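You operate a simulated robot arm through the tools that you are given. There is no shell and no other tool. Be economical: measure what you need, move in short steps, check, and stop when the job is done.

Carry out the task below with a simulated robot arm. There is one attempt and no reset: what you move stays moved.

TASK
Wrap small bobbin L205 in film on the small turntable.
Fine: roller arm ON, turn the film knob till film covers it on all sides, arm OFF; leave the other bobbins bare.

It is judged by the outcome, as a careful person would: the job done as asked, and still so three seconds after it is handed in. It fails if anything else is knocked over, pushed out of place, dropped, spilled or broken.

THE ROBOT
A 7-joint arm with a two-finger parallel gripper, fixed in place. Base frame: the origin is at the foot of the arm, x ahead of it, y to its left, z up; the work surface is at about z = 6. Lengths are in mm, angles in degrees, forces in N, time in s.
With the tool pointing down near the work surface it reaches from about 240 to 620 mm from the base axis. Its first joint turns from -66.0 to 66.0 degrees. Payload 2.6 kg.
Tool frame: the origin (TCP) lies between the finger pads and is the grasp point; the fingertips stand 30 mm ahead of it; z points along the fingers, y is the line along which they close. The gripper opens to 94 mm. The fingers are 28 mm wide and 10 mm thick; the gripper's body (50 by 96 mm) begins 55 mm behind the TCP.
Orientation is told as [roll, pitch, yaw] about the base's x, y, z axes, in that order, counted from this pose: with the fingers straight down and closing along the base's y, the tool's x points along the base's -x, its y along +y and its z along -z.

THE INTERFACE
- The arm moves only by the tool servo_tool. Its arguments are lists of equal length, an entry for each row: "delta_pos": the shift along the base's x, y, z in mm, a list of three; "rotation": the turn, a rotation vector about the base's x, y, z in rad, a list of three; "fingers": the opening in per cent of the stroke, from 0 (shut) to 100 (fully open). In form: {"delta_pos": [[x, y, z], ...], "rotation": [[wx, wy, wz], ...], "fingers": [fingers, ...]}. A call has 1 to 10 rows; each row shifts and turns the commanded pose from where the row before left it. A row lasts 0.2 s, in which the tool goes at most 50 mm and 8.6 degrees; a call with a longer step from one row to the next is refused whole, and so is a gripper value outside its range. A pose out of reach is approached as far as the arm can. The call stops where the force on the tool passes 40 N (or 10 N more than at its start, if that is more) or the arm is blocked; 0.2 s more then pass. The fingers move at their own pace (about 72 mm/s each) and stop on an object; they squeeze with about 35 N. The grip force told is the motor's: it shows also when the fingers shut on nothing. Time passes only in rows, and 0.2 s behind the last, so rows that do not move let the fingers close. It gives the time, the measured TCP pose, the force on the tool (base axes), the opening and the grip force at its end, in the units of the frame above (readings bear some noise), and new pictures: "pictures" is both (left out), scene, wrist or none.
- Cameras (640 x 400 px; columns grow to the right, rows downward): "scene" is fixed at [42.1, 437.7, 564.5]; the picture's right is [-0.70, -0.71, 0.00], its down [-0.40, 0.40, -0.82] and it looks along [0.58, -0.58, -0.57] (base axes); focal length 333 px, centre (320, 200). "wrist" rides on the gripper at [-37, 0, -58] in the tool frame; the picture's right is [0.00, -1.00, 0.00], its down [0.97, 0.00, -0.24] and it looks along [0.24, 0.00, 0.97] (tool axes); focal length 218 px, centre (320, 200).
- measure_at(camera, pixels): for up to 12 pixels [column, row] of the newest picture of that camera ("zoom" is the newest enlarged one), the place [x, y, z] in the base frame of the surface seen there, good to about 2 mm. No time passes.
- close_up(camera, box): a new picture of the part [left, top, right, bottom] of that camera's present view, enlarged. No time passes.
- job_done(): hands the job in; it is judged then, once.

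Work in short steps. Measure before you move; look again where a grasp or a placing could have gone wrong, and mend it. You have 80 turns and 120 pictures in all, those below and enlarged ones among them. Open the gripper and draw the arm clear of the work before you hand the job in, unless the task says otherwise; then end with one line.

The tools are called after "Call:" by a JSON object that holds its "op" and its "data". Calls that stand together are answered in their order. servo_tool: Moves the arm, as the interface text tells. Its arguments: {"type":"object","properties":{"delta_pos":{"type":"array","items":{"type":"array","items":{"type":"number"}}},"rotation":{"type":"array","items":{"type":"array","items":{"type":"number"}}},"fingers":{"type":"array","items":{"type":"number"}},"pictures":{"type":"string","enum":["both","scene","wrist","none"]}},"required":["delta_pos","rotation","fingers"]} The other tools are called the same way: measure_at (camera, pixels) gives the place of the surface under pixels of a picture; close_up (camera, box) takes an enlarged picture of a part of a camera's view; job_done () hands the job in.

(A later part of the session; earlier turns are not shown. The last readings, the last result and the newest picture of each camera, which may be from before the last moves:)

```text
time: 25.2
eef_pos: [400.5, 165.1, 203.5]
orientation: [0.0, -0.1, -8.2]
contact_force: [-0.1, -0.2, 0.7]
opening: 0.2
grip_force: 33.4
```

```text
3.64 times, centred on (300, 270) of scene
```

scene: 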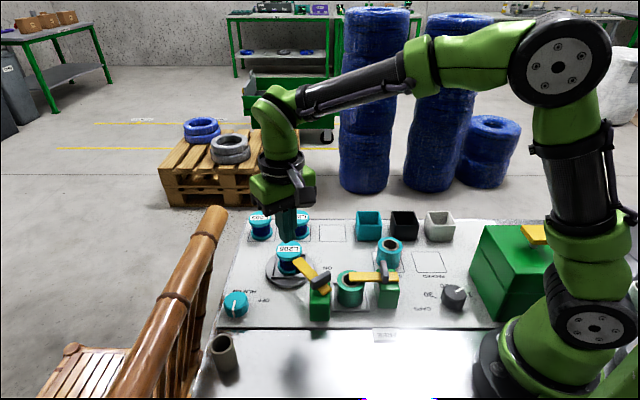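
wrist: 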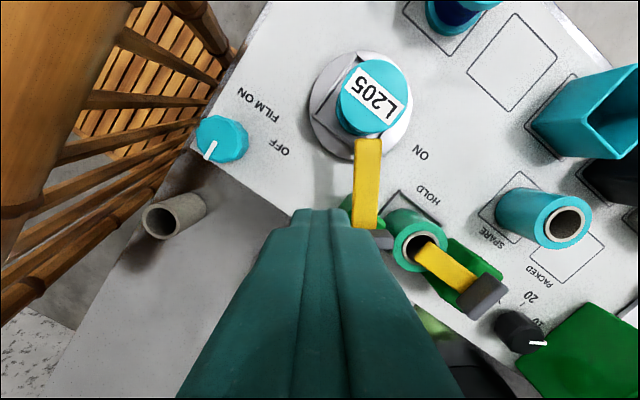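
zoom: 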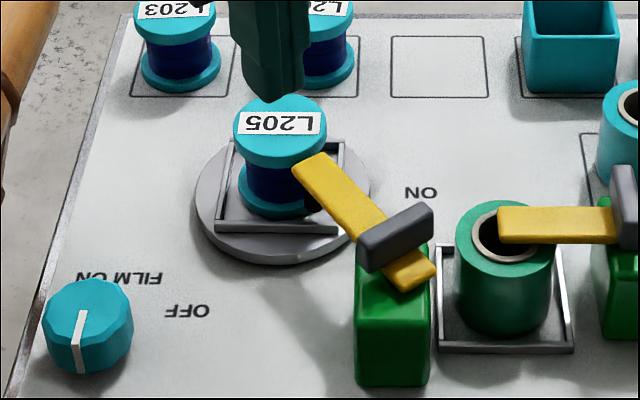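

Call:
{"op": "close_up", "data": {"camera": "wrist", "box": [170, 70, 330, 180]}}

Call:
{"op": "measure_at", "data": {"camera": "wrist", "pixels": [[347, 82], [393, 110], [404, 90], [338, 104], [367, 142], [355, 142], [381, 142], [207, 152], [210, 145], [240, 122], [222, 118], [197, 135]]}}

Call:
{"op": "measure_at", "data": {"camera": "scene", "pixels": [[289, 243], [279, 245], [300, 245], [289, 252], [235, 295], [224, 299], [248, 300], [236, 310], [303, 259], [248, 292]]}}

```text
3.64 times, centred on (250, 125) of wrist
```

zoom: 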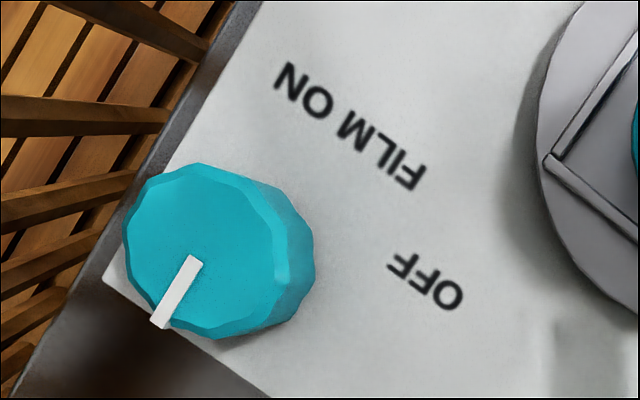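

```text
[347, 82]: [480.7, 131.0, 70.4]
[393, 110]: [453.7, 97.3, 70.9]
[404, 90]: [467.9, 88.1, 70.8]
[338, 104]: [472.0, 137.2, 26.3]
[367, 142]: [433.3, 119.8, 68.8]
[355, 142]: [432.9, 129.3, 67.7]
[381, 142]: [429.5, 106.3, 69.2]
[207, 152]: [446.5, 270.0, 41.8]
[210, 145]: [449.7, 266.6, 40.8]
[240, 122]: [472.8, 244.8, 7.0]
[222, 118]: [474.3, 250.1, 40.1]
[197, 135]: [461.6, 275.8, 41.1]
```

```text
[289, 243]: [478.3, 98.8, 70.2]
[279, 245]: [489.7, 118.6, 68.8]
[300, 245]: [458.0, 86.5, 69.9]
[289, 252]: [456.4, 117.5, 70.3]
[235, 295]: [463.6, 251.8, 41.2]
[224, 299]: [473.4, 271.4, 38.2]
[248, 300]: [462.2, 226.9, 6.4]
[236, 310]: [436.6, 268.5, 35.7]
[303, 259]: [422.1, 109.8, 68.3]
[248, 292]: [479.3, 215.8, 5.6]
```

The arm points at the turntable (tip at (433,120)) and L205 has not moved. Now the film knob: I measure its rim and the chair rail and tube near it.

Call:
{"op": "measure_at", "data": {"camera": "wrist", "pixels": [[197.5, 134.5], [236, 141], [216, 117.5], [217, 160.5], [218, 138], [163, 222], [150, 205], [205, 60], [150, 140], [110, 90], [130, 170], [60, 260]]}}

Call:
{"op": "measure_at", "data": {"camera": "scene", "pixels": [[218, 210], [205, 240], [190, 270], [170, 305], [150, 350], [130, 385], [222, 335], [215, 345], [232, 340], [235, 290], [230, 293], [242, 293]]}}

```text
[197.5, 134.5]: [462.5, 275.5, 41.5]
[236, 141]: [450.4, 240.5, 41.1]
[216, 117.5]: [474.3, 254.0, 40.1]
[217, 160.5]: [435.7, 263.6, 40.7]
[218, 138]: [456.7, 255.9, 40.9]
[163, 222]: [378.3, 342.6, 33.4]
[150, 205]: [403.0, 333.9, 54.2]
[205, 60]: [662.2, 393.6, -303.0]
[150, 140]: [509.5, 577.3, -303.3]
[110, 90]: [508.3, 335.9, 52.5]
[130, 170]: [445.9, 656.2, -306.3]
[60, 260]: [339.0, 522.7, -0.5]
```

```text
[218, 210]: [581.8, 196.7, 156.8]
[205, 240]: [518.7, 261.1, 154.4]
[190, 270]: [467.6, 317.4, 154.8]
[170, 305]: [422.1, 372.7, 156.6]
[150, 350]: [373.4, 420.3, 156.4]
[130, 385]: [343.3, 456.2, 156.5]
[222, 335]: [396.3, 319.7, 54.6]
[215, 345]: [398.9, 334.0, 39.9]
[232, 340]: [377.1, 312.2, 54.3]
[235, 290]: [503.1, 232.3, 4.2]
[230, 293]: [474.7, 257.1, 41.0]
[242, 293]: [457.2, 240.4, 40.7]
```

The arm rail of the chair (z≈156) passes ~42 mm from the knob (centre ≈(455.7, 258.4), top z 41, ⌀≈40), so I'll grip the knob with the tool leaned 25° away from the rail and turn about the knob's axis. First I move over the knob and turn the yaw.

Call:
{"op": "servo_tool", "data": {"delta_pos": [[5.5, 8.6, 0], [5.5, 8.6, 0], [5.5, 8.6, 0], [5.5, 8.6, 0], [5.5, 8.6, 0], [5.5, 8.6, 0], [5.5, 8.6, 0], [5.5, 8.6, 0], [5.5, 8.6, 0], [5.5, 8.6, 0]], "rotation": [[0, 0, 0.14], [0, 0, 0.14], [0, 0, 0.14], [0, 0, 0.14], [0, 0, 0.14], [0, 0, 0.14], [0, 0, 0.14], [0, 0, 0.14], [0, 0, 0.14], [0, 0, 0.14]], "fingers": [0, 20, 40, 60, 80, 85, 85, 85, 85, 85], "pictures": "none"}}

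Call:
{"op": "servo_tool", "data": {"delta_pos": [[0, 0, 0], [0, 0, 0], [0, 0, 0], [0, 0, 0], [0, 0, 0], [0, 0, 0], [0, 0, 0]], "rotation": [[0, 0, 0.138], [0, 0, 0.138], [0.109, -0.004, 0], [0.109, -0.004, 0], [0.109, -0.004, 0], [0.109, -0.004, 0], [0, 0, 0]], "fingers": [85, 85, 85, 85, 85, 85, 85]}}

```text
time: 27.4
eef_pos: [452.6, 250.9, 201.2]
orientation: [0.0, -0.1, 72.2]
contact_force: [-0.2, 0.3, 0.1]
opening: 80.0
grip_force: 0.1
```

```text
time: 29.0
eef_pos: [453.9, 250.8, 201.6]
orientation: [-0.1, -25.1, 87.8]
contact_force: [0.0, 0.0, 0.3]
opening: 80.1
grip_force: 0.1
```

scene: 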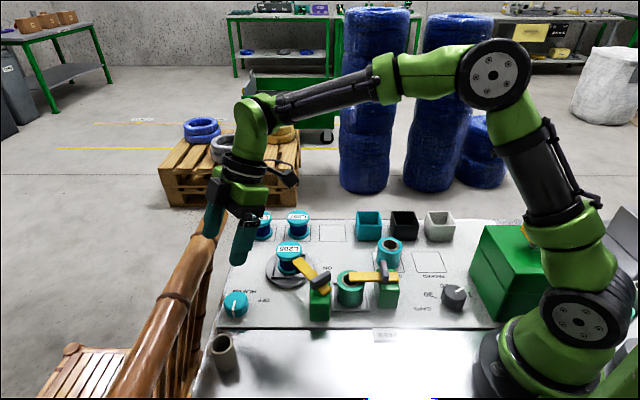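
wrist: 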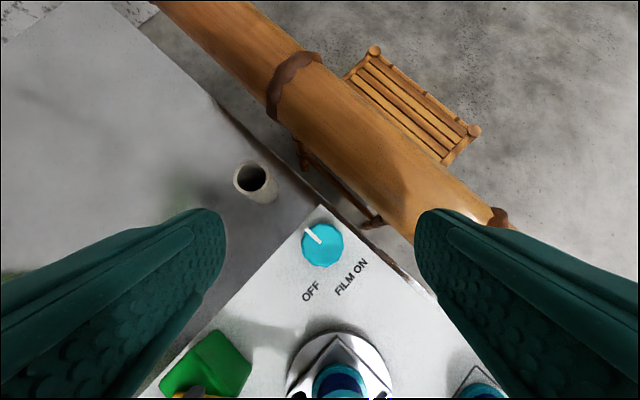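

The right finger would pass close to the rail on a straight descent. Instead I descend 65 mm away on the -y side, then slide in towards the knob, straddling it.

Call:
{"op": "servo_tool", "data": {"delta_pos": [[0, -35, 0], [0, -30, 0], [0, 0, -40], [0, 0, -40], [0, 0, -35], [0, 0, -20], [0, 0, -10], [0, 0, 0]], "rotation": [[0, 0, 0], [0, 0, 0], [0, 0, 0], [0, 0, 0], [0, 0, 0], [0, 0, 0], [0, 0, 0], [0, 0, 0]], "fingers": [70, 70, 70, 70, 70, 70, 70, 70]}}

Call:
{"op": "close_up", "data": {"camera": "scene", "box": [190, 190, 350, 330]}}

```text
time: 30.8
eef_pos: [454.8, 185.7, 57.3]
orientation: [0.0, -25.1, 87.7]
contact_force: [-0.2, 0.3, 0.6]
opening: 65.9
grip_force: 0.0
```

scene: 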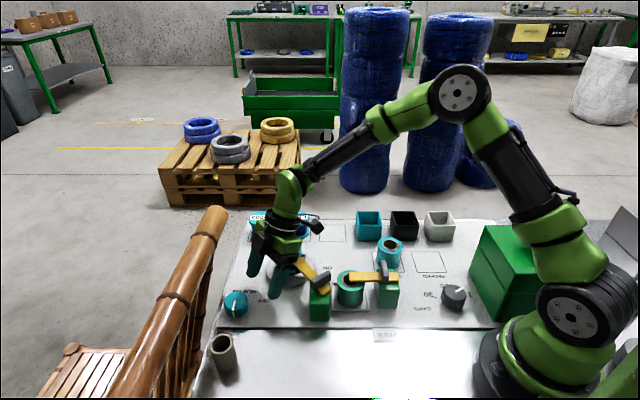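
wrist: 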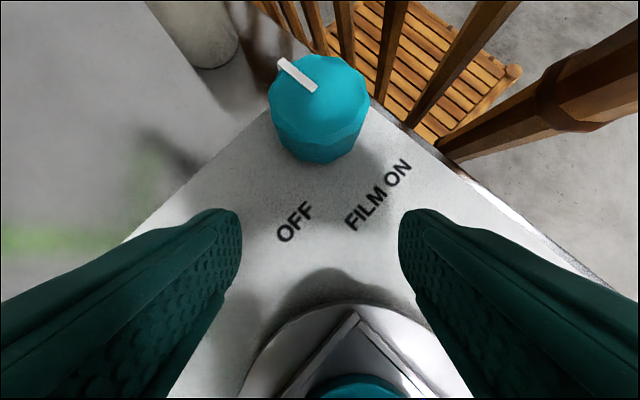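

```text
2.86 times, centred on (270, 260) of scene
```

zoom: 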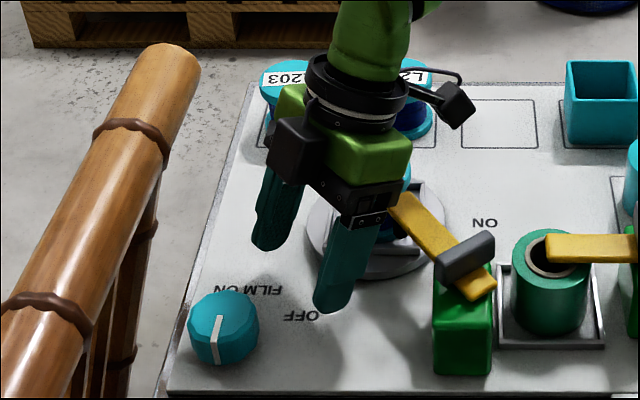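

Call:
{"op": "measure_at", "data": {"camera": "wrist", "pixels": [[272, 95], [364, 95], [325, 58], [318, 128], [318, 92], [285, 64], [312, 88], [320, 155], [500, 120], [430, 155]]}}

```text
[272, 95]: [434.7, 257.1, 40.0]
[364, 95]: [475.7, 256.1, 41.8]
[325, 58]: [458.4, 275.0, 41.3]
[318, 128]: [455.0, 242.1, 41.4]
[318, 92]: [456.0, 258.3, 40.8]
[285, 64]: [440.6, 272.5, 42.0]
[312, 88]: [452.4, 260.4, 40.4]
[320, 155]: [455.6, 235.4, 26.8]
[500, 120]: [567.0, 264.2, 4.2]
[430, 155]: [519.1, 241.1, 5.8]
```

Knob centre ≈(455.3, 257.3). I lower to z 47, slide in and close.

Call:
{"op": "servo_tool", "data": {"delta_pos": [[0, 0, -10], [0.2, 20, 0], [0.2, 20, 0], [0, 15, 0], [0, 9, 0], [0, 0, 0], [0, 0, 0], [0, 0, 0], [0, 0, 0]], "rotation": [[0, 0, 0], [0, 0, 0], [0, 0, 0], [0, 0, 0], [0, 0, 0], [0, 0, 0], [0, 0, 0], [0, 0, 0], [0, 0, 0]], "fingers": [70, 70, 70, 70, 70, 70, 30, 20, 20]}}

Call:
{"op": "close_up", "data": {"camera": "scene", "box": [190, 190, 350, 330]}}

```text
time: 32.8
eef_pos: [455.8, 248.1, 46.8]
orientation: [-0.2, -25.0, 87.7]
contact_force: [19.2, 5.9, -9.8]
opening: 44.4
grip_force: 44.6
```

scene: 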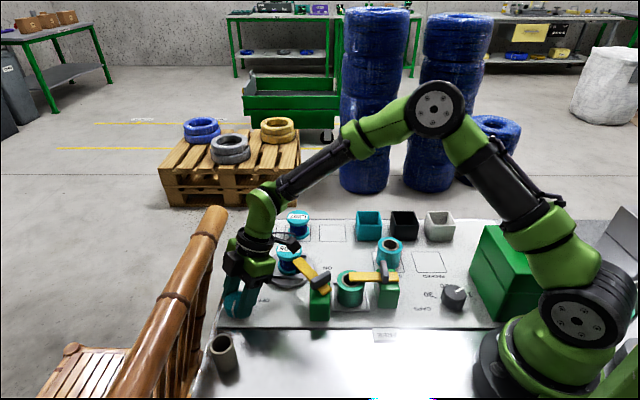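
wrist: 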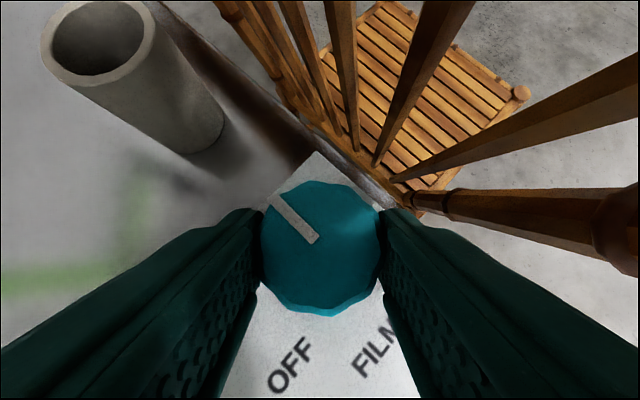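

```text
2.86 times, centred on (270, 260) of scene
```

zoom: 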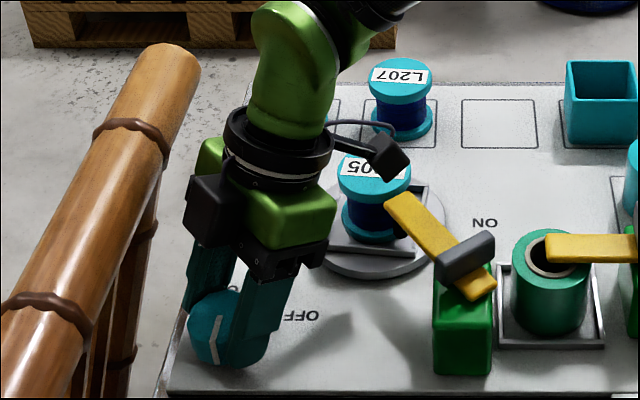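

Gripped at 44 mm, with the tool leaning away from the rail. I turn clockwise 24° about the knob axis and watch.

Call:
{"op": "servo_tool", "data": {"delta_pos": [[0.6, 0, 0], [-1.05, 0.12, 0], [-1.03, 0.25, 0], [-0.98, 0.4, 0], [0, 0, 0]], "rotation": [[0, 0, 0], [0, 0, -0.14], [0, 0, -0.14], [0, 0, -0.14], [0, 0, 0]], "fingers": [20, 20, 20, 20, 20]}}

Call:
{"op": "close_up", "data": {"camera": "scene", "box": [190, 190, 350, 330]}}

```text
time: 34.0
eef_pos: [451.1, 249.8, 45.4]
orientation: [-0.1, -25.1, 63.5]
contact_force: [26.0, 4.6, -14.3]
opening: 44.4
grip_force: 45.1
```

scene: 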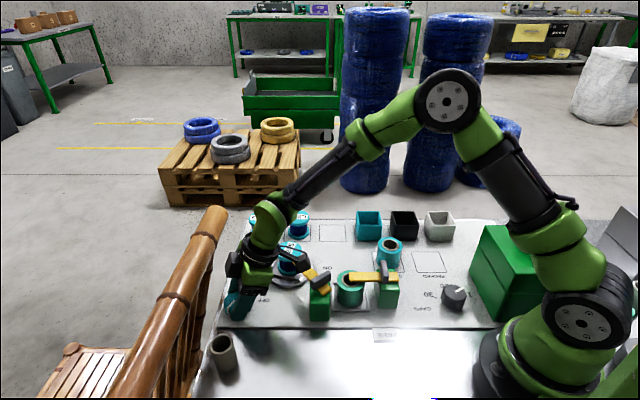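
wrist: 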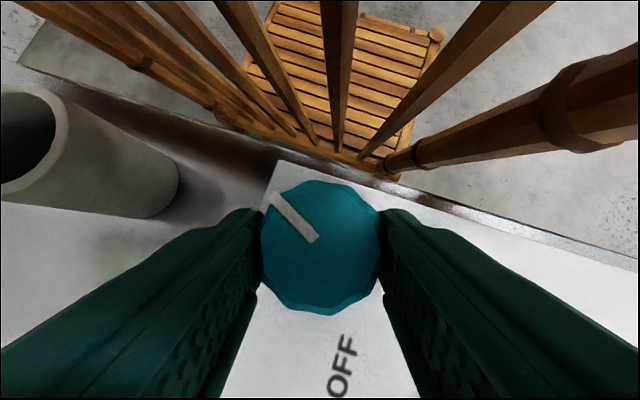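

```text
2.86 times, centred on (270, 260) of scene
```

zoom: 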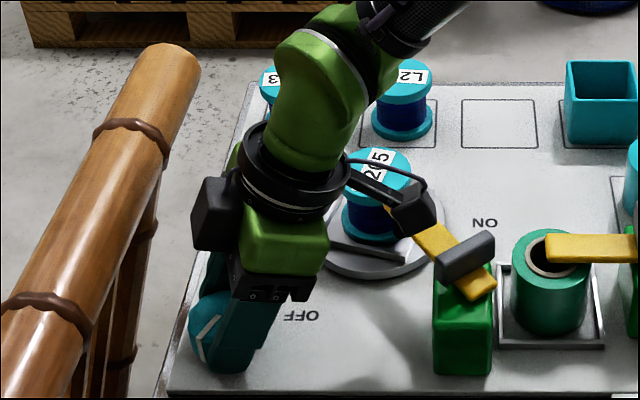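

The turntable turns with the knob (L205 label rotated). I continue clockwise.

Call:
{"op": "servo_tool", "data": {"delta_pos": [[1.0, 0, 0], [-0.92, 0.53, 0], [-0.84, 0.65, 0], [-0.73, 0.76, 0], [0, 0, 0]], "rotation": [[0, 0, 0], [0, 0, -0.14], [0, 0, -0.14], [0, 0, -0.14], [0, 0, 0]], "fingers": [20, 20, 20, 20, 20]}}

Call:
{"op": "close_up", "data": {"camera": "scene", "box": [190, 190, 350, 330]}}

```text
time: 35.2
eef_pos: [449.3, 252.9, 45.5]
orientation: [0.0, -24.9, 39.5]
contact_force: [-5.2, -11.1, 15.8]
opening: 44.0
grip_force: 45.3
```

scene: 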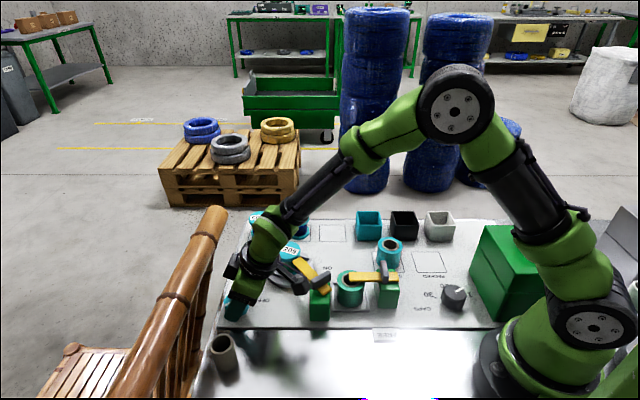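
wrist: 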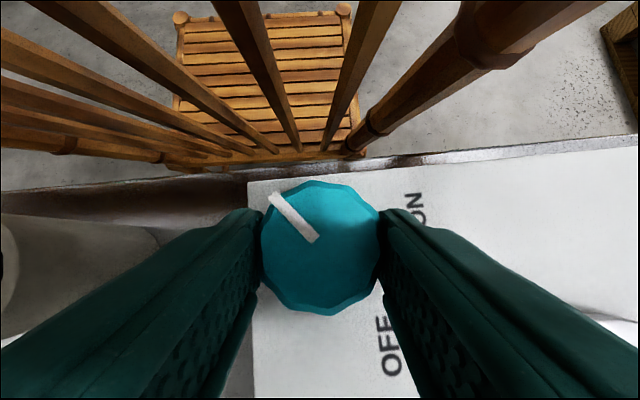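

```text
2.86 times, centred on (270, 260) of scene
```

zoom: 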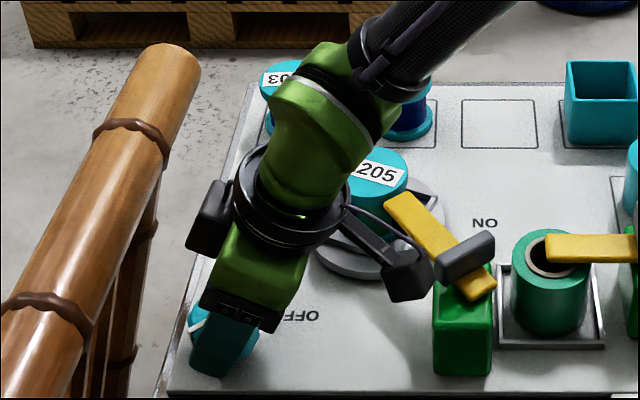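

Turntable has turned further. I continue 32° more clockwise.

Call:
{"op": "servo_tool", "data": {"delta_pos": [[-0.5, 0, 0], [-0.63, 0.86, 0], [-0.49, 0.94, 0], [-0.37, 1.0, 0], [-0.22, 1.03, 0], [0, 0, 0]], "rotation": [[0, 0, 0], [0, 0, -0.14], [0, 0, -0.14], [0, 0, -0.14], [0, 0, -0.14], [0, 0, 0]], "fingers": [20, 20, 20, 20, 20, 20]}}

Call:
{"op": "close_up", "data": {"camera": "scene", "box": [210, 220, 340, 320]}}

```text
time: 36.6
eef_pos: [447.8, 257.1, 46.8]
orientation: [0.1, -25.2, 7.4]
contact_force: [-5.6, -6.4, 15.8]
opening: 44.3
grip_force: 45.1
```

scene: 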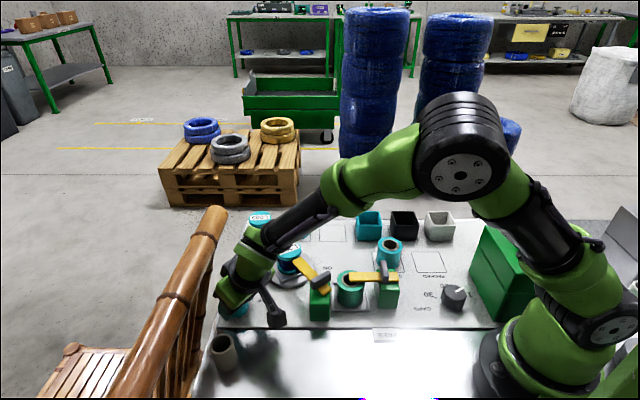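
wrist: 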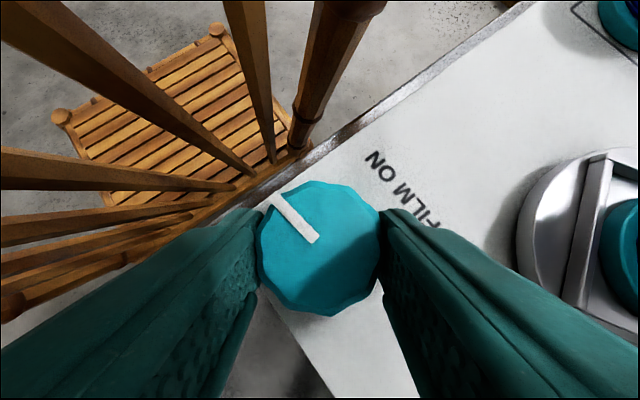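

```text
4.00 times, centred on (275, 270) of scene
```

zoom: 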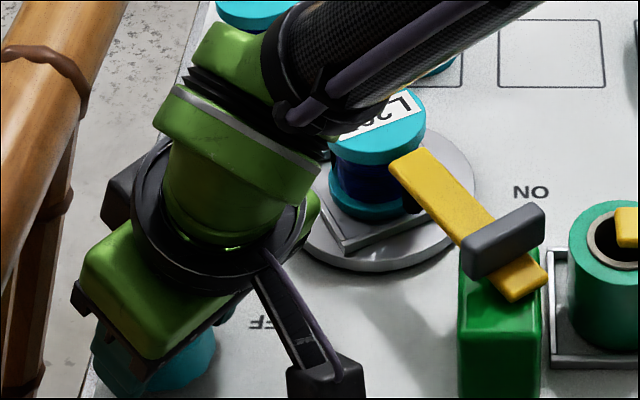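

About 80° turned in all. I open and turn the tool back (fingers clear of the knob) for another bite, then look at the bobbin.

Call:
{"op": "servo_tool", "data": {"delta_pos": [[0, 0, 0], [0.22, -1.03, 0], [0.37, -1.0, 0], [0.49, -0.94, 0], [0.63, -0.86, 0], [0.73, -0.76, 0], [0.84, -0.65, 0], [0.92, -0.53, 0], [0.98, -0.4, 0], [1.03, -0.25, 0]], "rotation": [[0, 0, 0], [0, 0, 0.14], [0, 0, 0.14], [0, 0, 0.14], [0, 0, 0.14], [0, 0, 0.14], [0, 0, 0.14], [0, 0, 0.14], [0, 0, 0.14], [0, 0, 0.14]], "fingers": [62, 62, 62, 62, 62, 62, 62, 62, 62, 62]}}

Call:
{"op": "close_up", "data": {"camera": "scene", "box": [230, 220, 340, 310]}}

```text
time: 38.8
eef_pos: [453.7, 249.2, 45.4]
orientation: [0.1, -25.0, 79.7]
contact_force: [0.0, -0.2, 0.1]
opening: 58.0
grip_force: 0.1
```

scene: 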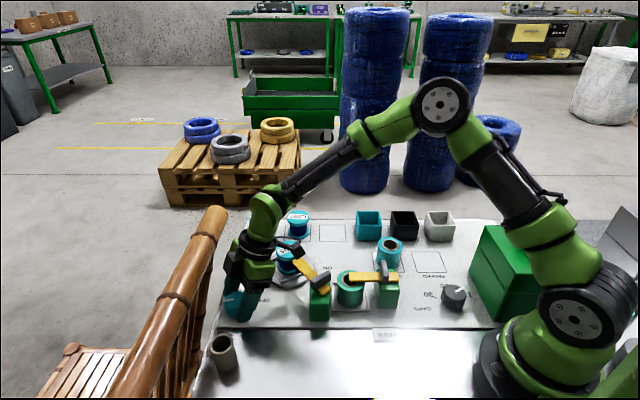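
wrist: 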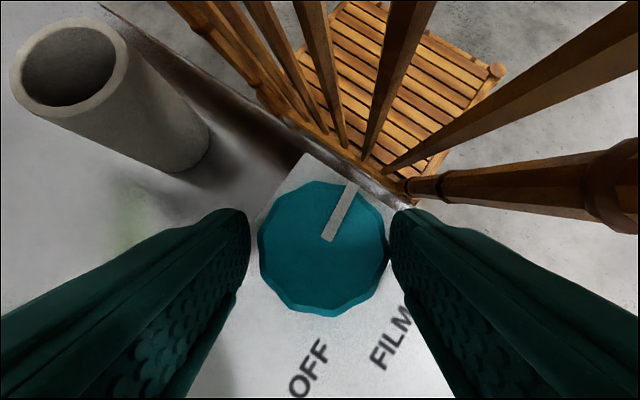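

```text
4.44 times, centred on (285, 265) of scene
```

zoom: 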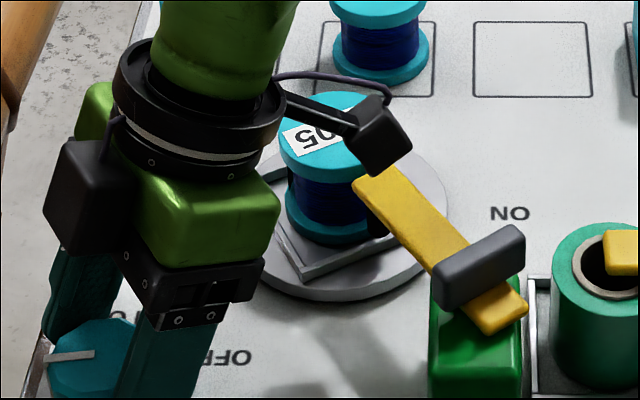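

Call:
{"op": "close_up", "data": {"camera": "scene", "box": [268, 232, 332, 282]}}

Call:
{"op": "measure_at", "data": {"camera": "scene", "pixels": [[297, 260], [300, 264], [308, 270], [289, 270], [287, 264], [318, 282]]}}

```text
8.00 times, centred on (300, 257) of scene
```

zoom: 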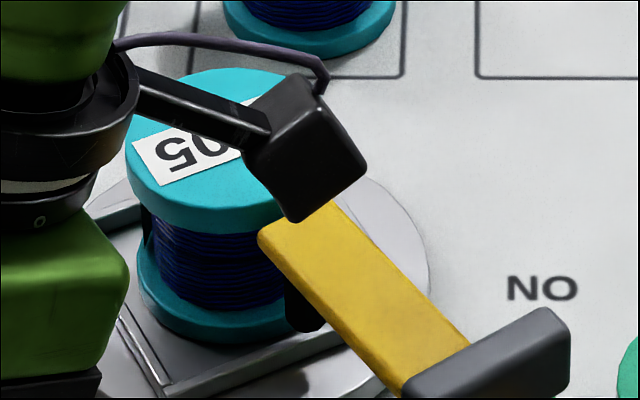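

```text
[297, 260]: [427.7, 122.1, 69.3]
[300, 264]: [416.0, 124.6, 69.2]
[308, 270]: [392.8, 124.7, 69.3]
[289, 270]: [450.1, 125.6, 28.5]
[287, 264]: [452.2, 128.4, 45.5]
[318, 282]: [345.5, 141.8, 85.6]
```

A dark strip now shows at the left edge of the winding — perhaps film beginning. I take another clockwise bite and see whether it grows.

Call:
{"op": "servo_tool", "data": {"delta_pos": [[0, 0, 0], [0, 0, 0], [-1.03, 0.25, 0], [-0.98, 0.4, 0], [-0.92, 0.53, 0], [-0.84, 0.65, 0], [0, 0, 0]], "rotation": [[0, 0, 0], [0, 0, 0], [0, 0, -0.14], [0, 0, -0.14], [0, 0, -0.14], [0, 0, -0.14], [0, 0, 0]], "fingers": [20, 20, 20, 20, 20, 20, 20], "pictures": "none"}}

Call:
{"op": "close_up", "data": {"camera": "scene", "box": [258, 227, 338, 287]}}

```text
time: 40.4
eef_pos: [449.5, 252.0, 46.9]
orientation: [0.0, -25.3, 47.5]
contact_force: [8.7, 7.1, -1.4]
opening: 44.5
grip_force: 44.7
```

```text
6.67 times, centred on (298, 257) of scene
```

zoom: 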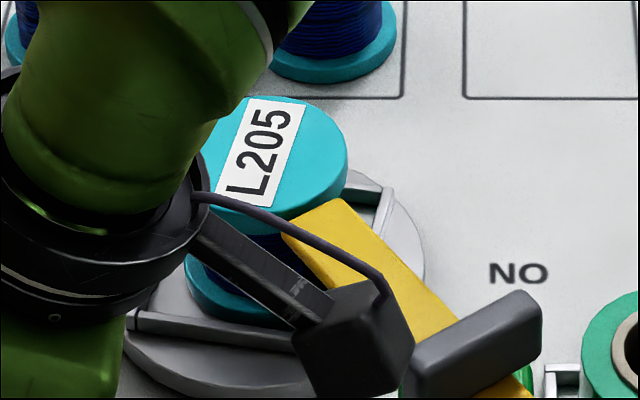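

Call:
{"op": "servo_tool", "data": {"delta_pos": [[-0.73, 0.76, 0], [-0.63, 0.86, 0], [-0.49, 0.94, 0], [-0.37, 1.0, 0], [-0.22, 1.03, 0], [0, 0, 0]], "rotation": [[0, 0, -0.14], [0, 0, -0.14], [0, 0, -0.14], [0, 0, -0.14], [0, 0, -0.14], [0, 0, 0]], "fingers": [20, 20, 20, 20, 20, 20], "pictures": "none"}}

Call:
{"op": "close_up", "data": {"camera": "scene", "box": [258, 227, 338, 287]}}

```text
time: 41.8
eef_pos: [447.5, 257.7, 46.3]
orientation: [0.3, -25.1, 7.4]
contact_force: [-8.9, 3.0, 22.3]
opening: 44.8
grip_force: 44.9
```

```text
6.67 times, centred on (298, 257) of scene
```

zoom: 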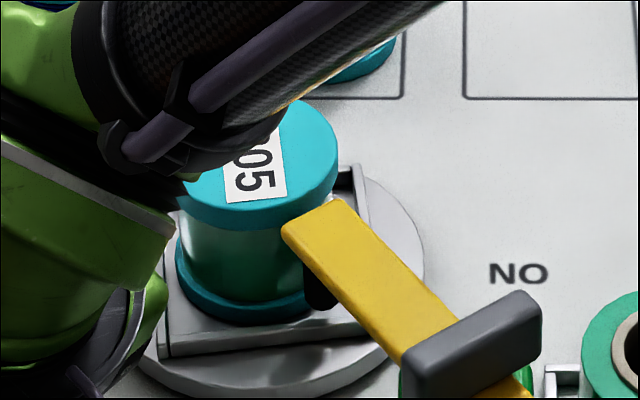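

Film (green-teal sheet) now covers the winding on the visible side. I take another bite.

Call:
{"op": "servo_tool", "data": {"delta_pos": [[0, 0, 0], [0.22, -1.03, 0], [0.37, -1.0, 0], [0.49, -0.94, 0], [0.63, -0.86, 0], [0.73, -0.76, 0], [0.84, -0.65, 0], [0.92, -0.53, 0], [0.98, -0.4, 0], [1.03, -0.25, 0]], "rotation": [[0, 0, 0], [0, 0, 0.14], [0, 0, 0.14], [0, 0, 0.14], [0, 0, 0.14], [0, 0, 0.14], [0, 0, 0.14], [0, 0, 0.14], [0, 0, 0.14], [0, 0, 0.14]], "fingers": [62, 62, 62, 62, 62, 62, 62, 62, 62, 62], "pictures": "none"}}

Call:
{"op": "close_up", "data": {"camera": "scene", "box": [258, 227, 338, 287]}}

```text
time: 44.0
eef_pos: [454.3, 249.4, 45.2]
orientation: [0.1, -25.0, 79.8]
contact_force: [0.1, 0.2, -0.1]
opening: 58.3
grip_force: 0.0
```

```text
6.67 times, centred on (298, 257) of scene
```

zoom: 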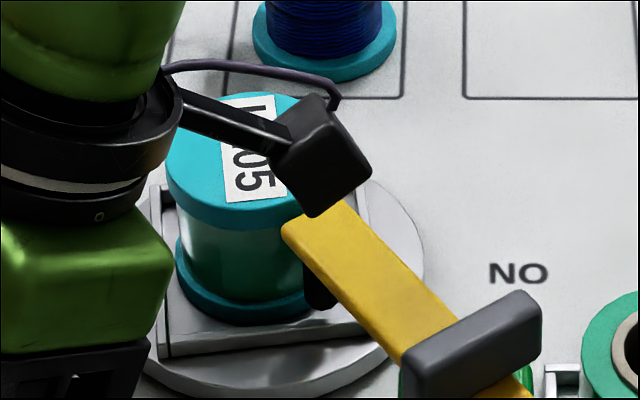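

The visible side is covered. I turn on in steps, looking at each side as it comes round.

Call:
{"op": "servo_tool", "data": {"delta_pos": [[0, 0, 0], [0, 0, 0], [-1.03, 0.25, 0], [-0.98, 0.4, 0], [-0.92, 0.53, 0], [0, 0, 0]], "rotation": [[0, 0, 0], [0, 0, 0], [0, 0, -0.14], [0, 0, -0.14], [0, 0, -0.14], [0, 0, 0]], "fingers": [20, 20, 20, 20, 20, 20], "pictures": "none"}}

Call:
{"op": "close_up", "data": {"camera": "scene", "box": [258, 227, 338, 287]}}

Call:
{"op": "servo_tool", "data": {"delta_pos": [[-0.84, 0.65, 0], [-0.73, 0.76, 0], [-0.63, 0.86, 0], [-0.49, 0.94, 0], [0, 0, 0]], "rotation": [[0, 0, -0.14], [0, 0, -0.14], [0, 0, -0.14], [0, 0, -0.14], [0, 0, 0]], "fingers": [20, 20, 20, 20, 20], "pictures": "none"}}

Call:
{"op": "close_up", "data": {"camera": "scene", "box": [258, 227, 338, 287]}}

```text
time: 45.4
eef_pos: [451.6, 250.8, 47.2]
orientation: [0.0, -25.0, 55.6]
contact_force: [0.9, -5.5, 1.6]
opening: 44.4
grip_force: 45.3
```

```text
6.67 times, centred on (298, 257) of scene
```

zoom: 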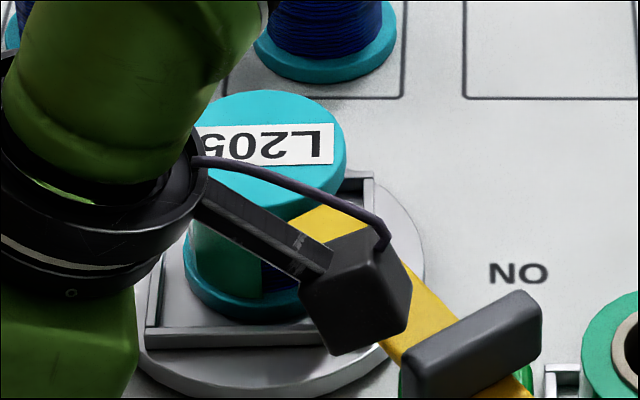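

```text
time: 46.6
eef_pos: [447.6, 255.8, 46.8]
orientation: [0.1, -25.1, 23.6]
contact_force: [2.0, -0.5, -0.4]
opening: 44.5
grip_force: 45.1
```

```text
6.67 times, centred on (298, 257) of scene
```

zoom: 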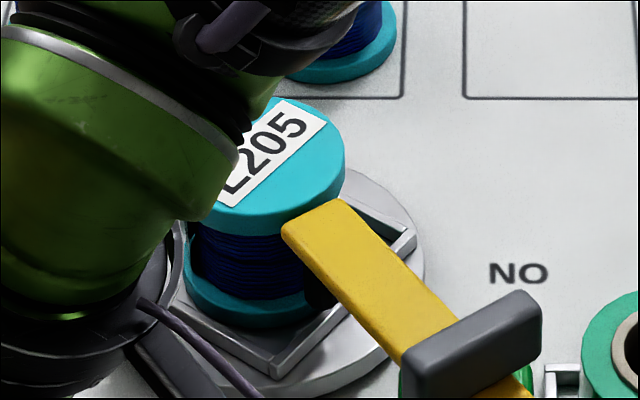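

Film grows around the bobbin, but a part is still bare. I keep winding.

Call:
{"op": "servo_tool", "data": {"delta_pos": [[-0.37, 1.0, 0], [-0.22, 1.03, 0], [0, 0, 0]], "rotation": [[0, 0, -0.14], [0, 0, -0.14], [0, 0, 0]], "fingers": [20, 20, 20], "pictures": "none"}}

Call:
{"op": "servo_tool", "data": {"delta_pos": [[0, 0, 0], [0.22, -1.03, 0], [0.37, -1.0, 0], [0.49, -0.94, 0], [0.63, -0.86, 0], [0.73, -0.76, 0], [0.84, -0.65, 0], [0.92, -0.53, 0], [0.98, -0.4, 0], [1.03, -0.25, 0]], "rotation": [[0, 0, 0], [0, 0, 0.14], [0, 0, 0.14], [0, 0, 0.14], [0, 0, 0.14], [0, 0, 0.14], [0, 0, 0.14], [0, 0, 0.14], [0, 0, 0.14], [0, 0, 0.14]], "fingers": [62, 62, 62, 62, 62, 62, 62, 62, 62, 62], "pictures": "none"}}

Call:
{"op": "servo_tool", "data": {"delta_pos": [[0, 0, 0], [0, 0, 0], [-1.03, 0.25, 0], [-0.98, 0.4, 0], [-0.92, 0.53, 0], [-0.84, 0.65, 0], [-0.73, 0.76, 0], [0, 0, 0]], "rotation": [[0, 0, 0], [0, 0, 0], [0, 0, -0.14], [0, 0, -0.14], [0, 0, -0.14], [0, 0, -0.14], [0, 0, -0.14], [0, 0, 0]], "fingers": [20, 20, 20, 20, 20, 20, 20, 20], "pictures": "none"}}

Call:
{"op": "close_up", "data": {"camera": "scene", "box": [258, 227, 338, 287]}}

Call:
{"op": "servo_tool", "data": {"delta_pos": [[-0.63, 0.86, 0], [-0.49, 0.94, 0], [-0.37, 1.0, 0], [-0.22, 1.03, 0], [0, 0, 0]], "rotation": [[0, 0, -0.14], [0, 0, -0.14], [0, 0, -0.14], [0, 0, -0.14], [0, 0, 0]], "fingers": [20, 20, 20, 20, 20], "pictures": "none"}}

Call:
{"op": "close_up", "data": {"camera": "scene", "box": [258, 227, 338, 287]}}

```text
time: 47.4
eef_pos: [449.1, 257.8, 46.9]
orientation: [0.1, -25.0, 7.4]
contact_force: [0.9, 0.7, 6.8]
opening: 44.2
grip_force: 44.8
```

```text
time: 49.6
eef_pos: [453.3, 249.5, 45.9]
orientation: [0.0, -25.0, 79.8]
contact_force: [0.2, -0.3, -0.5]
opening: 58.3
grip_force: 0.1
```

```text
time: 51.4
eef_pos: [449.7, 252.8, 47.3]
orientation: [-0.1, -25.1, 39.6]
contact_force: [11.3, 2.0, -5.0]
opening: 44.3
grip_force: 45.2
```

```text
6.67 times, centred on (298, 257) of scene
```

zoom: 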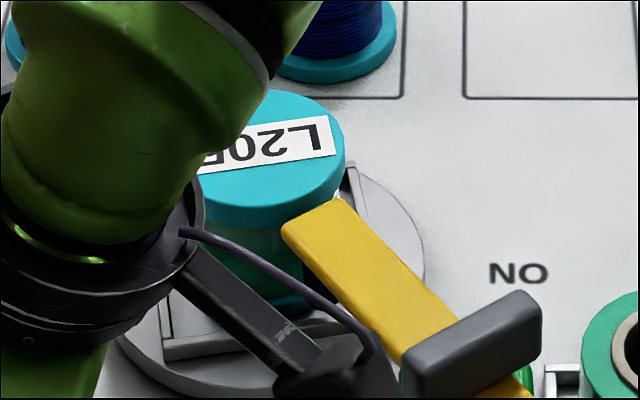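

```text
time: 52.6
eef_pos: [447.5, 257.0, 47.7]
orientation: [0.1, -25.1, 7.4]
contact_force: [2.4, -0.7, 8.4]
opening: 44.0
grip_force: 45.0
```

```text
6.67 times, centred on (298, 257) of scene
```

zoom: 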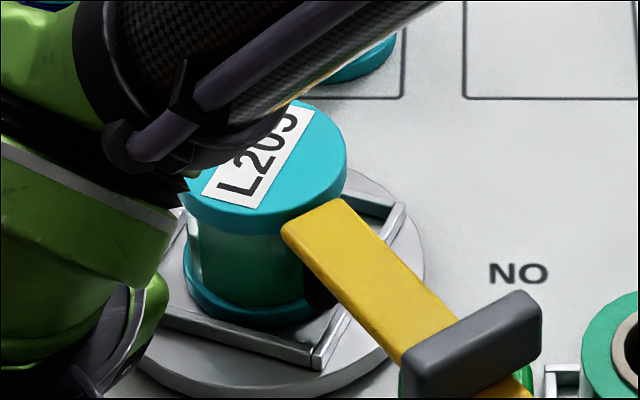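

This side is covered now too. One more bite, checking the remaining sides.

Call:
{"op": "servo_tool", "data": {"delta_pos": [[0, 0, 0], [0.22, -1.03, 0], [0.37, -1.0, 0], [0.49, -0.94, 0], [0.63, -0.86, 0], [0.73, -0.76, 0], [0.84, -0.65, 0], [0.92, -0.53, 0], [0.98, -0.4, 0], [1.03, -0.25, 0]], "rotation": [[0, 0, 0], [0, 0, 0.14], [0, 0, 0.14], [0, 0, 0.14], [0, 0, 0.14], [0, 0, 0.14], [0, 0, 0.14], [0, 0, 0.14], [0, 0, 0.14], [0, 0, 0.14]], "fingers": [62, 62, 62, 62, 62, 62, 62, 62, 62, 62], "pictures": "none"}}

Call:
{"op": "servo_tool", "data": {"delta_pos": [[0, 0, 0], [0, 0, 0], [-1.03, 0.25, 0], [-0.98, 0.4, 0], [0, 0, 0]], "rotation": [[0, 0, 0], [0, 0, 0], [0, 0, -0.14], [0, 0, -0.14], [0, 0, 0]], "fingers": [20, 20, 20, 20, 20], "pictures": "none"}}

Call:
{"op": "close_up", "data": {"camera": "scene", "box": [258, 227, 338, 287]}}

Call:
{"op": "servo_tool", "data": {"delta_pos": [[-0.92, 0.53, 0], [-0.84, 0.65, 0], [-0.73, 0.76, 0], [-0.63, 0.86, 0], [-0.49, 0.94, 0], [0, 0, 0]], "rotation": [[0, 0, -0.14], [0, 0, -0.14], [0, 0, -0.14], [0, 0, -0.14], [0, 0, -0.14], [0, 0, 0]], "fingers": [20, 20, 20, 20, 20, 20], "pictures": "none"}}

Call:
{"op": "close_up", "data": {"camera": "scene", "box": [258, 227, 338, 287]}}

Call:
{"op": "servo_tool", "data": {"delta_pos": [[-0.37, 1.0, 0], [-0.22, 1.03, 0], [0, 0, 0]], "rotation": [[0, 0, -0.14], [0, 0, -0.14], [0, 0, 0]], "fingers": [20, 20, 20], "pictures": "none"}}

Call:
{"op": "close_up", "data": {"camera": "scene", "box": [258, 227, 338, 287]}}

```text
time: 54.8
eef_pos: [454.4, 250.1, 46.6]
orientation: [-0.1, -25.0, 79.9]
contact_force: [0.6, 0.3, -0.2]
opening: 58.3
grip_force: 0.0
```

```text
time: 56.0
eef_pos: [452.3, 251.1, 46.2]
orientation: [0.0, -25.0, 63.5]
contact_force: [11.4, 4.1, -3.1]
opening: 43.8
grip_force: 45.3
```

```text
6.67 times, centred on (298, 257) of scene
```

zoom: 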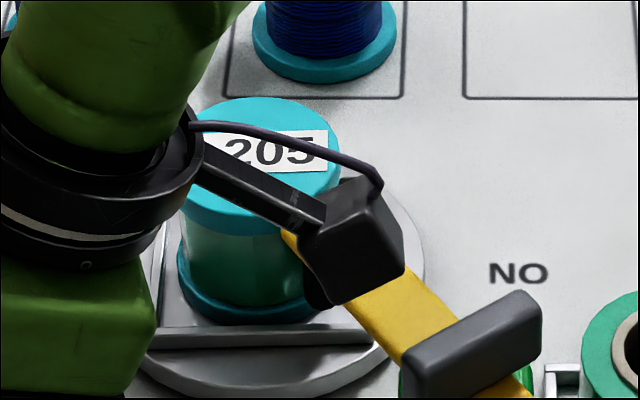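

```text
time: 57.4
eef_pos: [449.7, 254.6, 47.1]
orientation: [0.1, -25.2, 23.4]
contact_force: [-10.2, -7.9, 27.8]
opening: 43.8
grip_force: 44.1
```

```text
6.67 times, centred on (298, 257) of scene
```

zoom: 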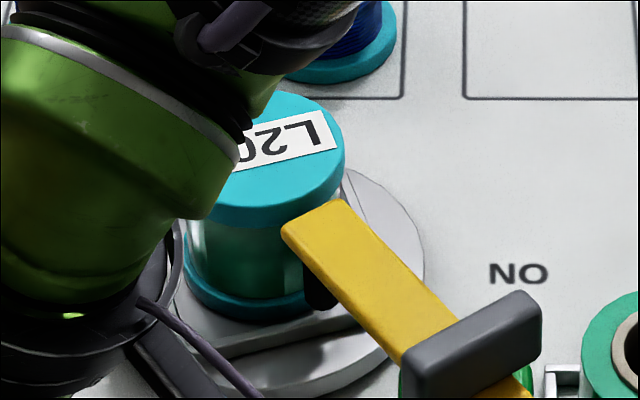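

```text
time: 58.2
eef_pos: [448.2, 257.7, 47.4]
orientation: [0.1, -25.1, 7.5]
contact_force: [-7.8, -4.3, 26.2]
opening: 43.7
grip_force: 45.4
```

```text
6.67 times, centred on (298, 257) of scene
```

zoom: 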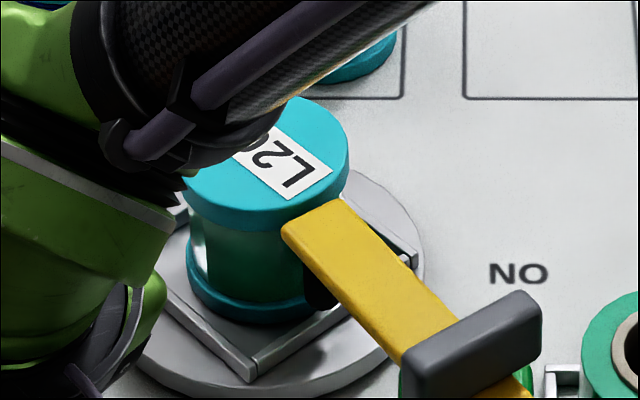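

Covered at every angle seen so far; I make one short further bite to view the last unseen sector.

Call:
{"op": "servo_tool", "data": {"delta_pos": [[0, 0, 0], [0.22, -1.03, 0], [0.37, -1.0, 0], [0.49, -0.94, 0], [0.63, -0.86, 0], [0.73, -0.76, 0], [0.84, -0.65, 0], [0.92, -0.53, 0], [0.98, -0.4, 0], [1.03, -0.25, 0]], "rotation": [[0, 0, 0], [0, 0, 0.14], [0, 0, 0.14], [0, 0, 0.14], [0, 0, 0.14], [0, 0, 0.14], [0, 0, 0.14], [0, 0, 0.14], [0, 0, 0.14], [0, 0, 0.14]], "fingers": [62, 62, 62, 62, 62, 62, 62, 62, 62, 62], "pictures": "none"}}

Call:
{"op": "servo_tool", "data": {"delta_pos": [[0, 0, 0], [0, 0, 0], [-1.03, 0.25, 0], [-0.98, 0.4, 0], [0, 0, 0]], "rotation": [[0, 0, 0], [0, 0, 0], [0, 0, -0.14], [0, 0, -0.14], [0, 0, 0]], "fingers": [20, 20, 20, 20, 20], "pictures": "none"}}

Call:
{"op": "close_up", "data": {"camera": "scene", "box": [258, 227, 338, 287]}}

Call:
{"op": "servo_tool", "data": {"delta_pos": [[-0.92, 0.53, 0], [-0.84, 0.65, 0], [0, 0, 0]], "rotation": [[0, 0, -0.14], [0, 0, -0.14], [0, 0, 0]], "fingers": [20, 20, 20], "pictures": "none"}}

Call:
{"op": "close_up", "data": {"camera": "scene", "box": [258, 227, 338, 287]}}

```text
time: 60.4
eef_pos: [454.8, 250.6, 45.3]
orientation: [0.0, -25.0, 79.9]
contact_force: [0.6, 0.5, -0.1]
opening: 58.1
grip_force: 0.1
```

```text
time: 61.6
eef_pos: [451.5, 249.6, 45.5]
orientation: [0.0, -25.1, 63.6]
contact_force: [4.7, -2.8, 8.1]
opening: 44.4
grip_force: 44.6
```

```text
6.67 times, centred on (298, 257) of scene
```

zoom: 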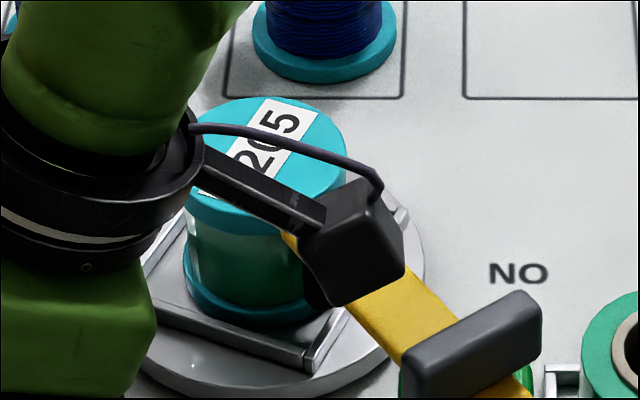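

```text
time: 62.4
eef_pos: [450.6, 252.5, 45.8]
orientation: [0.1, -25.0, 47.5]
contact_force: [-7.8, -10.2, 21.4]
opening: 44.3
grip_force: 44.9
```

```text
6.67 times, centred on (298, 257) of scene
```

zoom: 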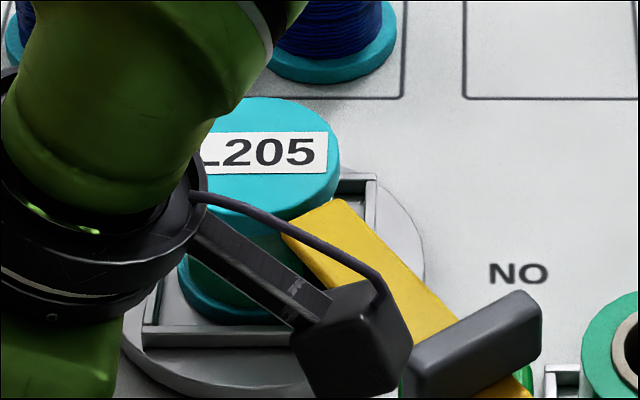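

All sides are wrapped. I open and lift straight up off the knob (at this yaw everything clears the rail).

Call:
{"op": "servo_tool", "data": {"delta_pos": [[0, 0, 0], [0, 0, 0], [-2, -2, 15], [-5, -5, 30], [-5, -5, 40], [-5, -5, 40], [-5, -5, 30], [0, 0, 0]], "rotation": [[0, 0, 0], [0, 0, 0], [0, 0, 0], [0, 0, 0], [0, 0, 0], [0, 0, 0], [0, 0, 0], [0, 0, 0]], "fingers": [64, 64, 64, 64, 64, 64, 64, 64]}}

```text
time: 64.2
eef_pos: [429.6, 230.6, 201.5]
orientation: [0.0, -24.9, 47.7]
contact_force: [0.4, 0.3, 0.1]
opening: 60.2
grip_force: 0.0
```

scene: 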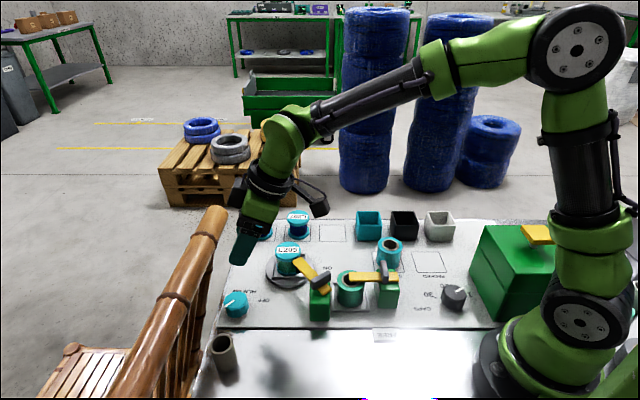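
wrist: 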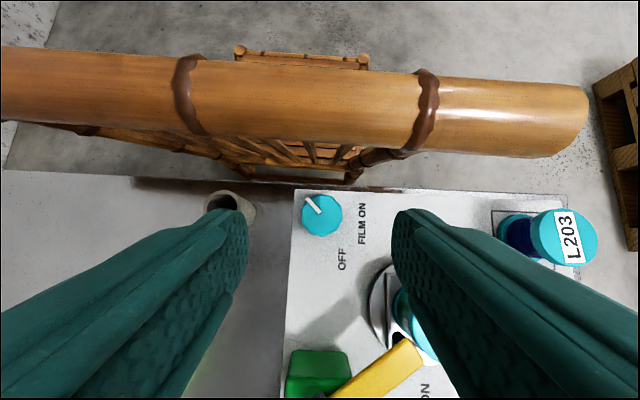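

Now I straighten the tool, close the fingers and move to the far (-y) side of the roller arm to push it back OFF.

Call:
{"op": "servo_tool", "data": {"delta_pos": [[0, 0, 0], [0, 0, 0], [0, 0, 0], [0, 0, 0], [-4.5, -23, 0], [-5, -23, 0], [-5, -23, 0], [-5, -23, 0], [-5, -23, 0], [-4.5, -23, 0]], "rotation": [[-0.0807, 0.0734, 0], [-0.0807, 0.0734, 0], [-0.0807, 0.0734, 0], [-0.0807, 0.0734, 0], [0, 0, -0.138], [0, 0, -0.138], [0, 0, -0.138], [0, 0, -0.138], [0, 0, -0.138], [0, 0, -0.138]], "fingers": [64, 64, 64, 64, 0, 0, 0, 0, 0, 0], "pictures": "none"}}

Call:
{"op": "servo_tool", "data": {"delta_pos": [[0, 0, 0], [0, 0, -20], [0, 0, -20], [0, 0, 0]], "rotation": [[0, 0, -0.127], [0, 0, 0], [0, 0, 0], [0, 0, 0]], "fingers": [0, 0, 0, 0]}}

```text
time: 66.4
eef_pos: [398.9, 93.4, 201.4]
orientation: [0.1, 0.0, 0.0]
contact_force: [0.7, 0.2, -0.2]
opening: 0.2
grip_force: 33.0
```

```text
time: 67.4
eef_pos: [400.2, 92.9, 159.7]
orientation: [0.1, 0.0, -7.1]
contact_force: [0.3, 0.2, -0.3]
opening: 0.1
grip_force: 33.1
```

scene: 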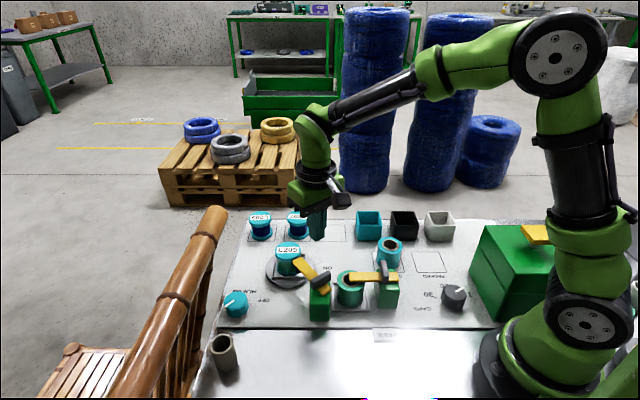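
wrist: 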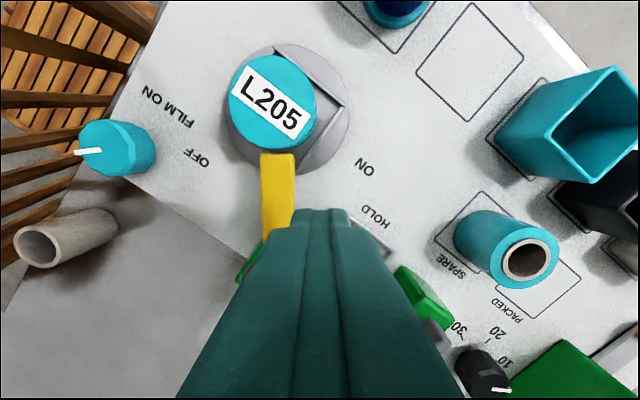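

Call:
{"op": "servo_tool", "data": {"delta_pos": [[0, 0, -25], [0, 0, -25], [0, 0, -20], [0, 0, 0]], "rotation": [[0, 0, 0], [0, 0, 0], [0, 0, 0], [0, 0, 0]], "fingers": [0, 0, 0, 0], "pictures": "wrist"}}

```text
time: 68.4
eef_pos: [399.1, 92.7, 90.2]
orientation: [0.2, 0.0, -7.1]
contact_force: [1.0, 0.4, 0.3]
opening: 0.0
grip_force: 32.8
```

wrist: 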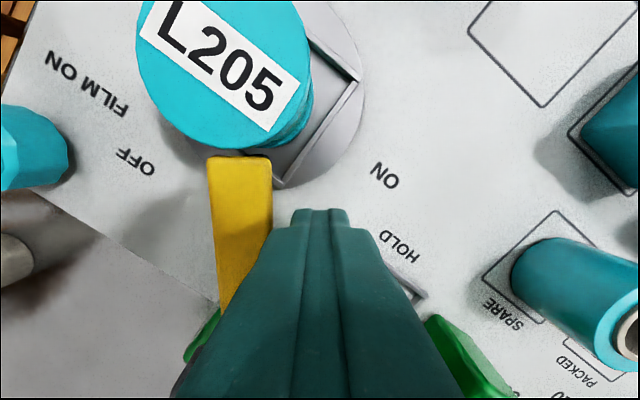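

I push the arm back counter-clockwise along its arc.

Call:
{"op": "servo_tool", "data": {"delta_pos": [[1.5, 7, 0], [1, 5.6, 0], [2.8, 7.5, 0], [1.7, 7.9, 0], [0.6, 8, 0], [-0.5, 8, 0], [-1.7, 7.9, 0], [0, 0, 0]], "rotation": [[0, 0, 0], [0, 0, 0], [0, 0, 0.14], [0, 0, 0.14], [0, 0, 0.14], [0, 0, 0.14], [0, 0, 0.14], [0, 0, 0]], "fingers": [0, 0, 0, 0, 0, 0, 0, 0]}}

```text
time: 70.2
eef_pos: [404.8, 145.0, 91.6]
orientation: [0.1, 0.0, 33.1]
contact_force: [0.4, 0.2, 0.1]
opening: 0.0
grip_force: 33.6
```

scene: 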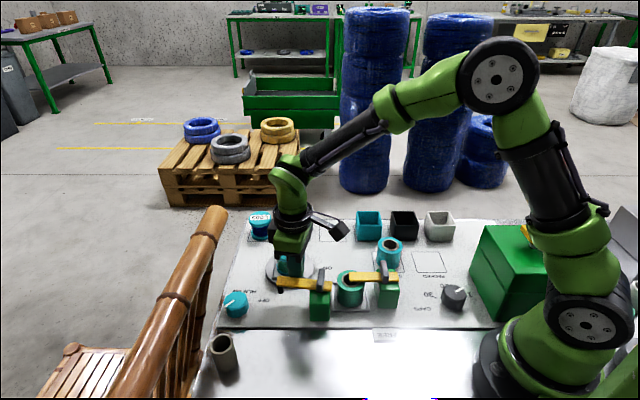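
wrist: 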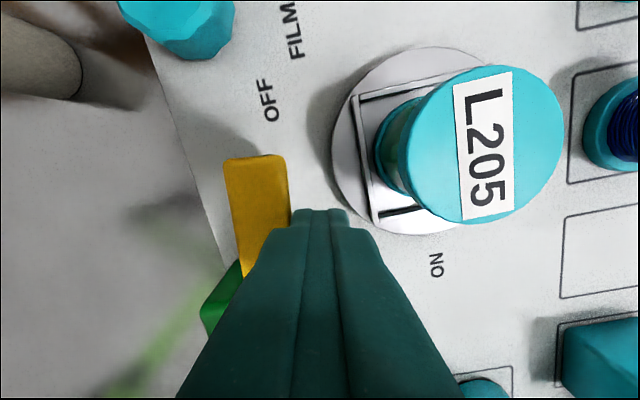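

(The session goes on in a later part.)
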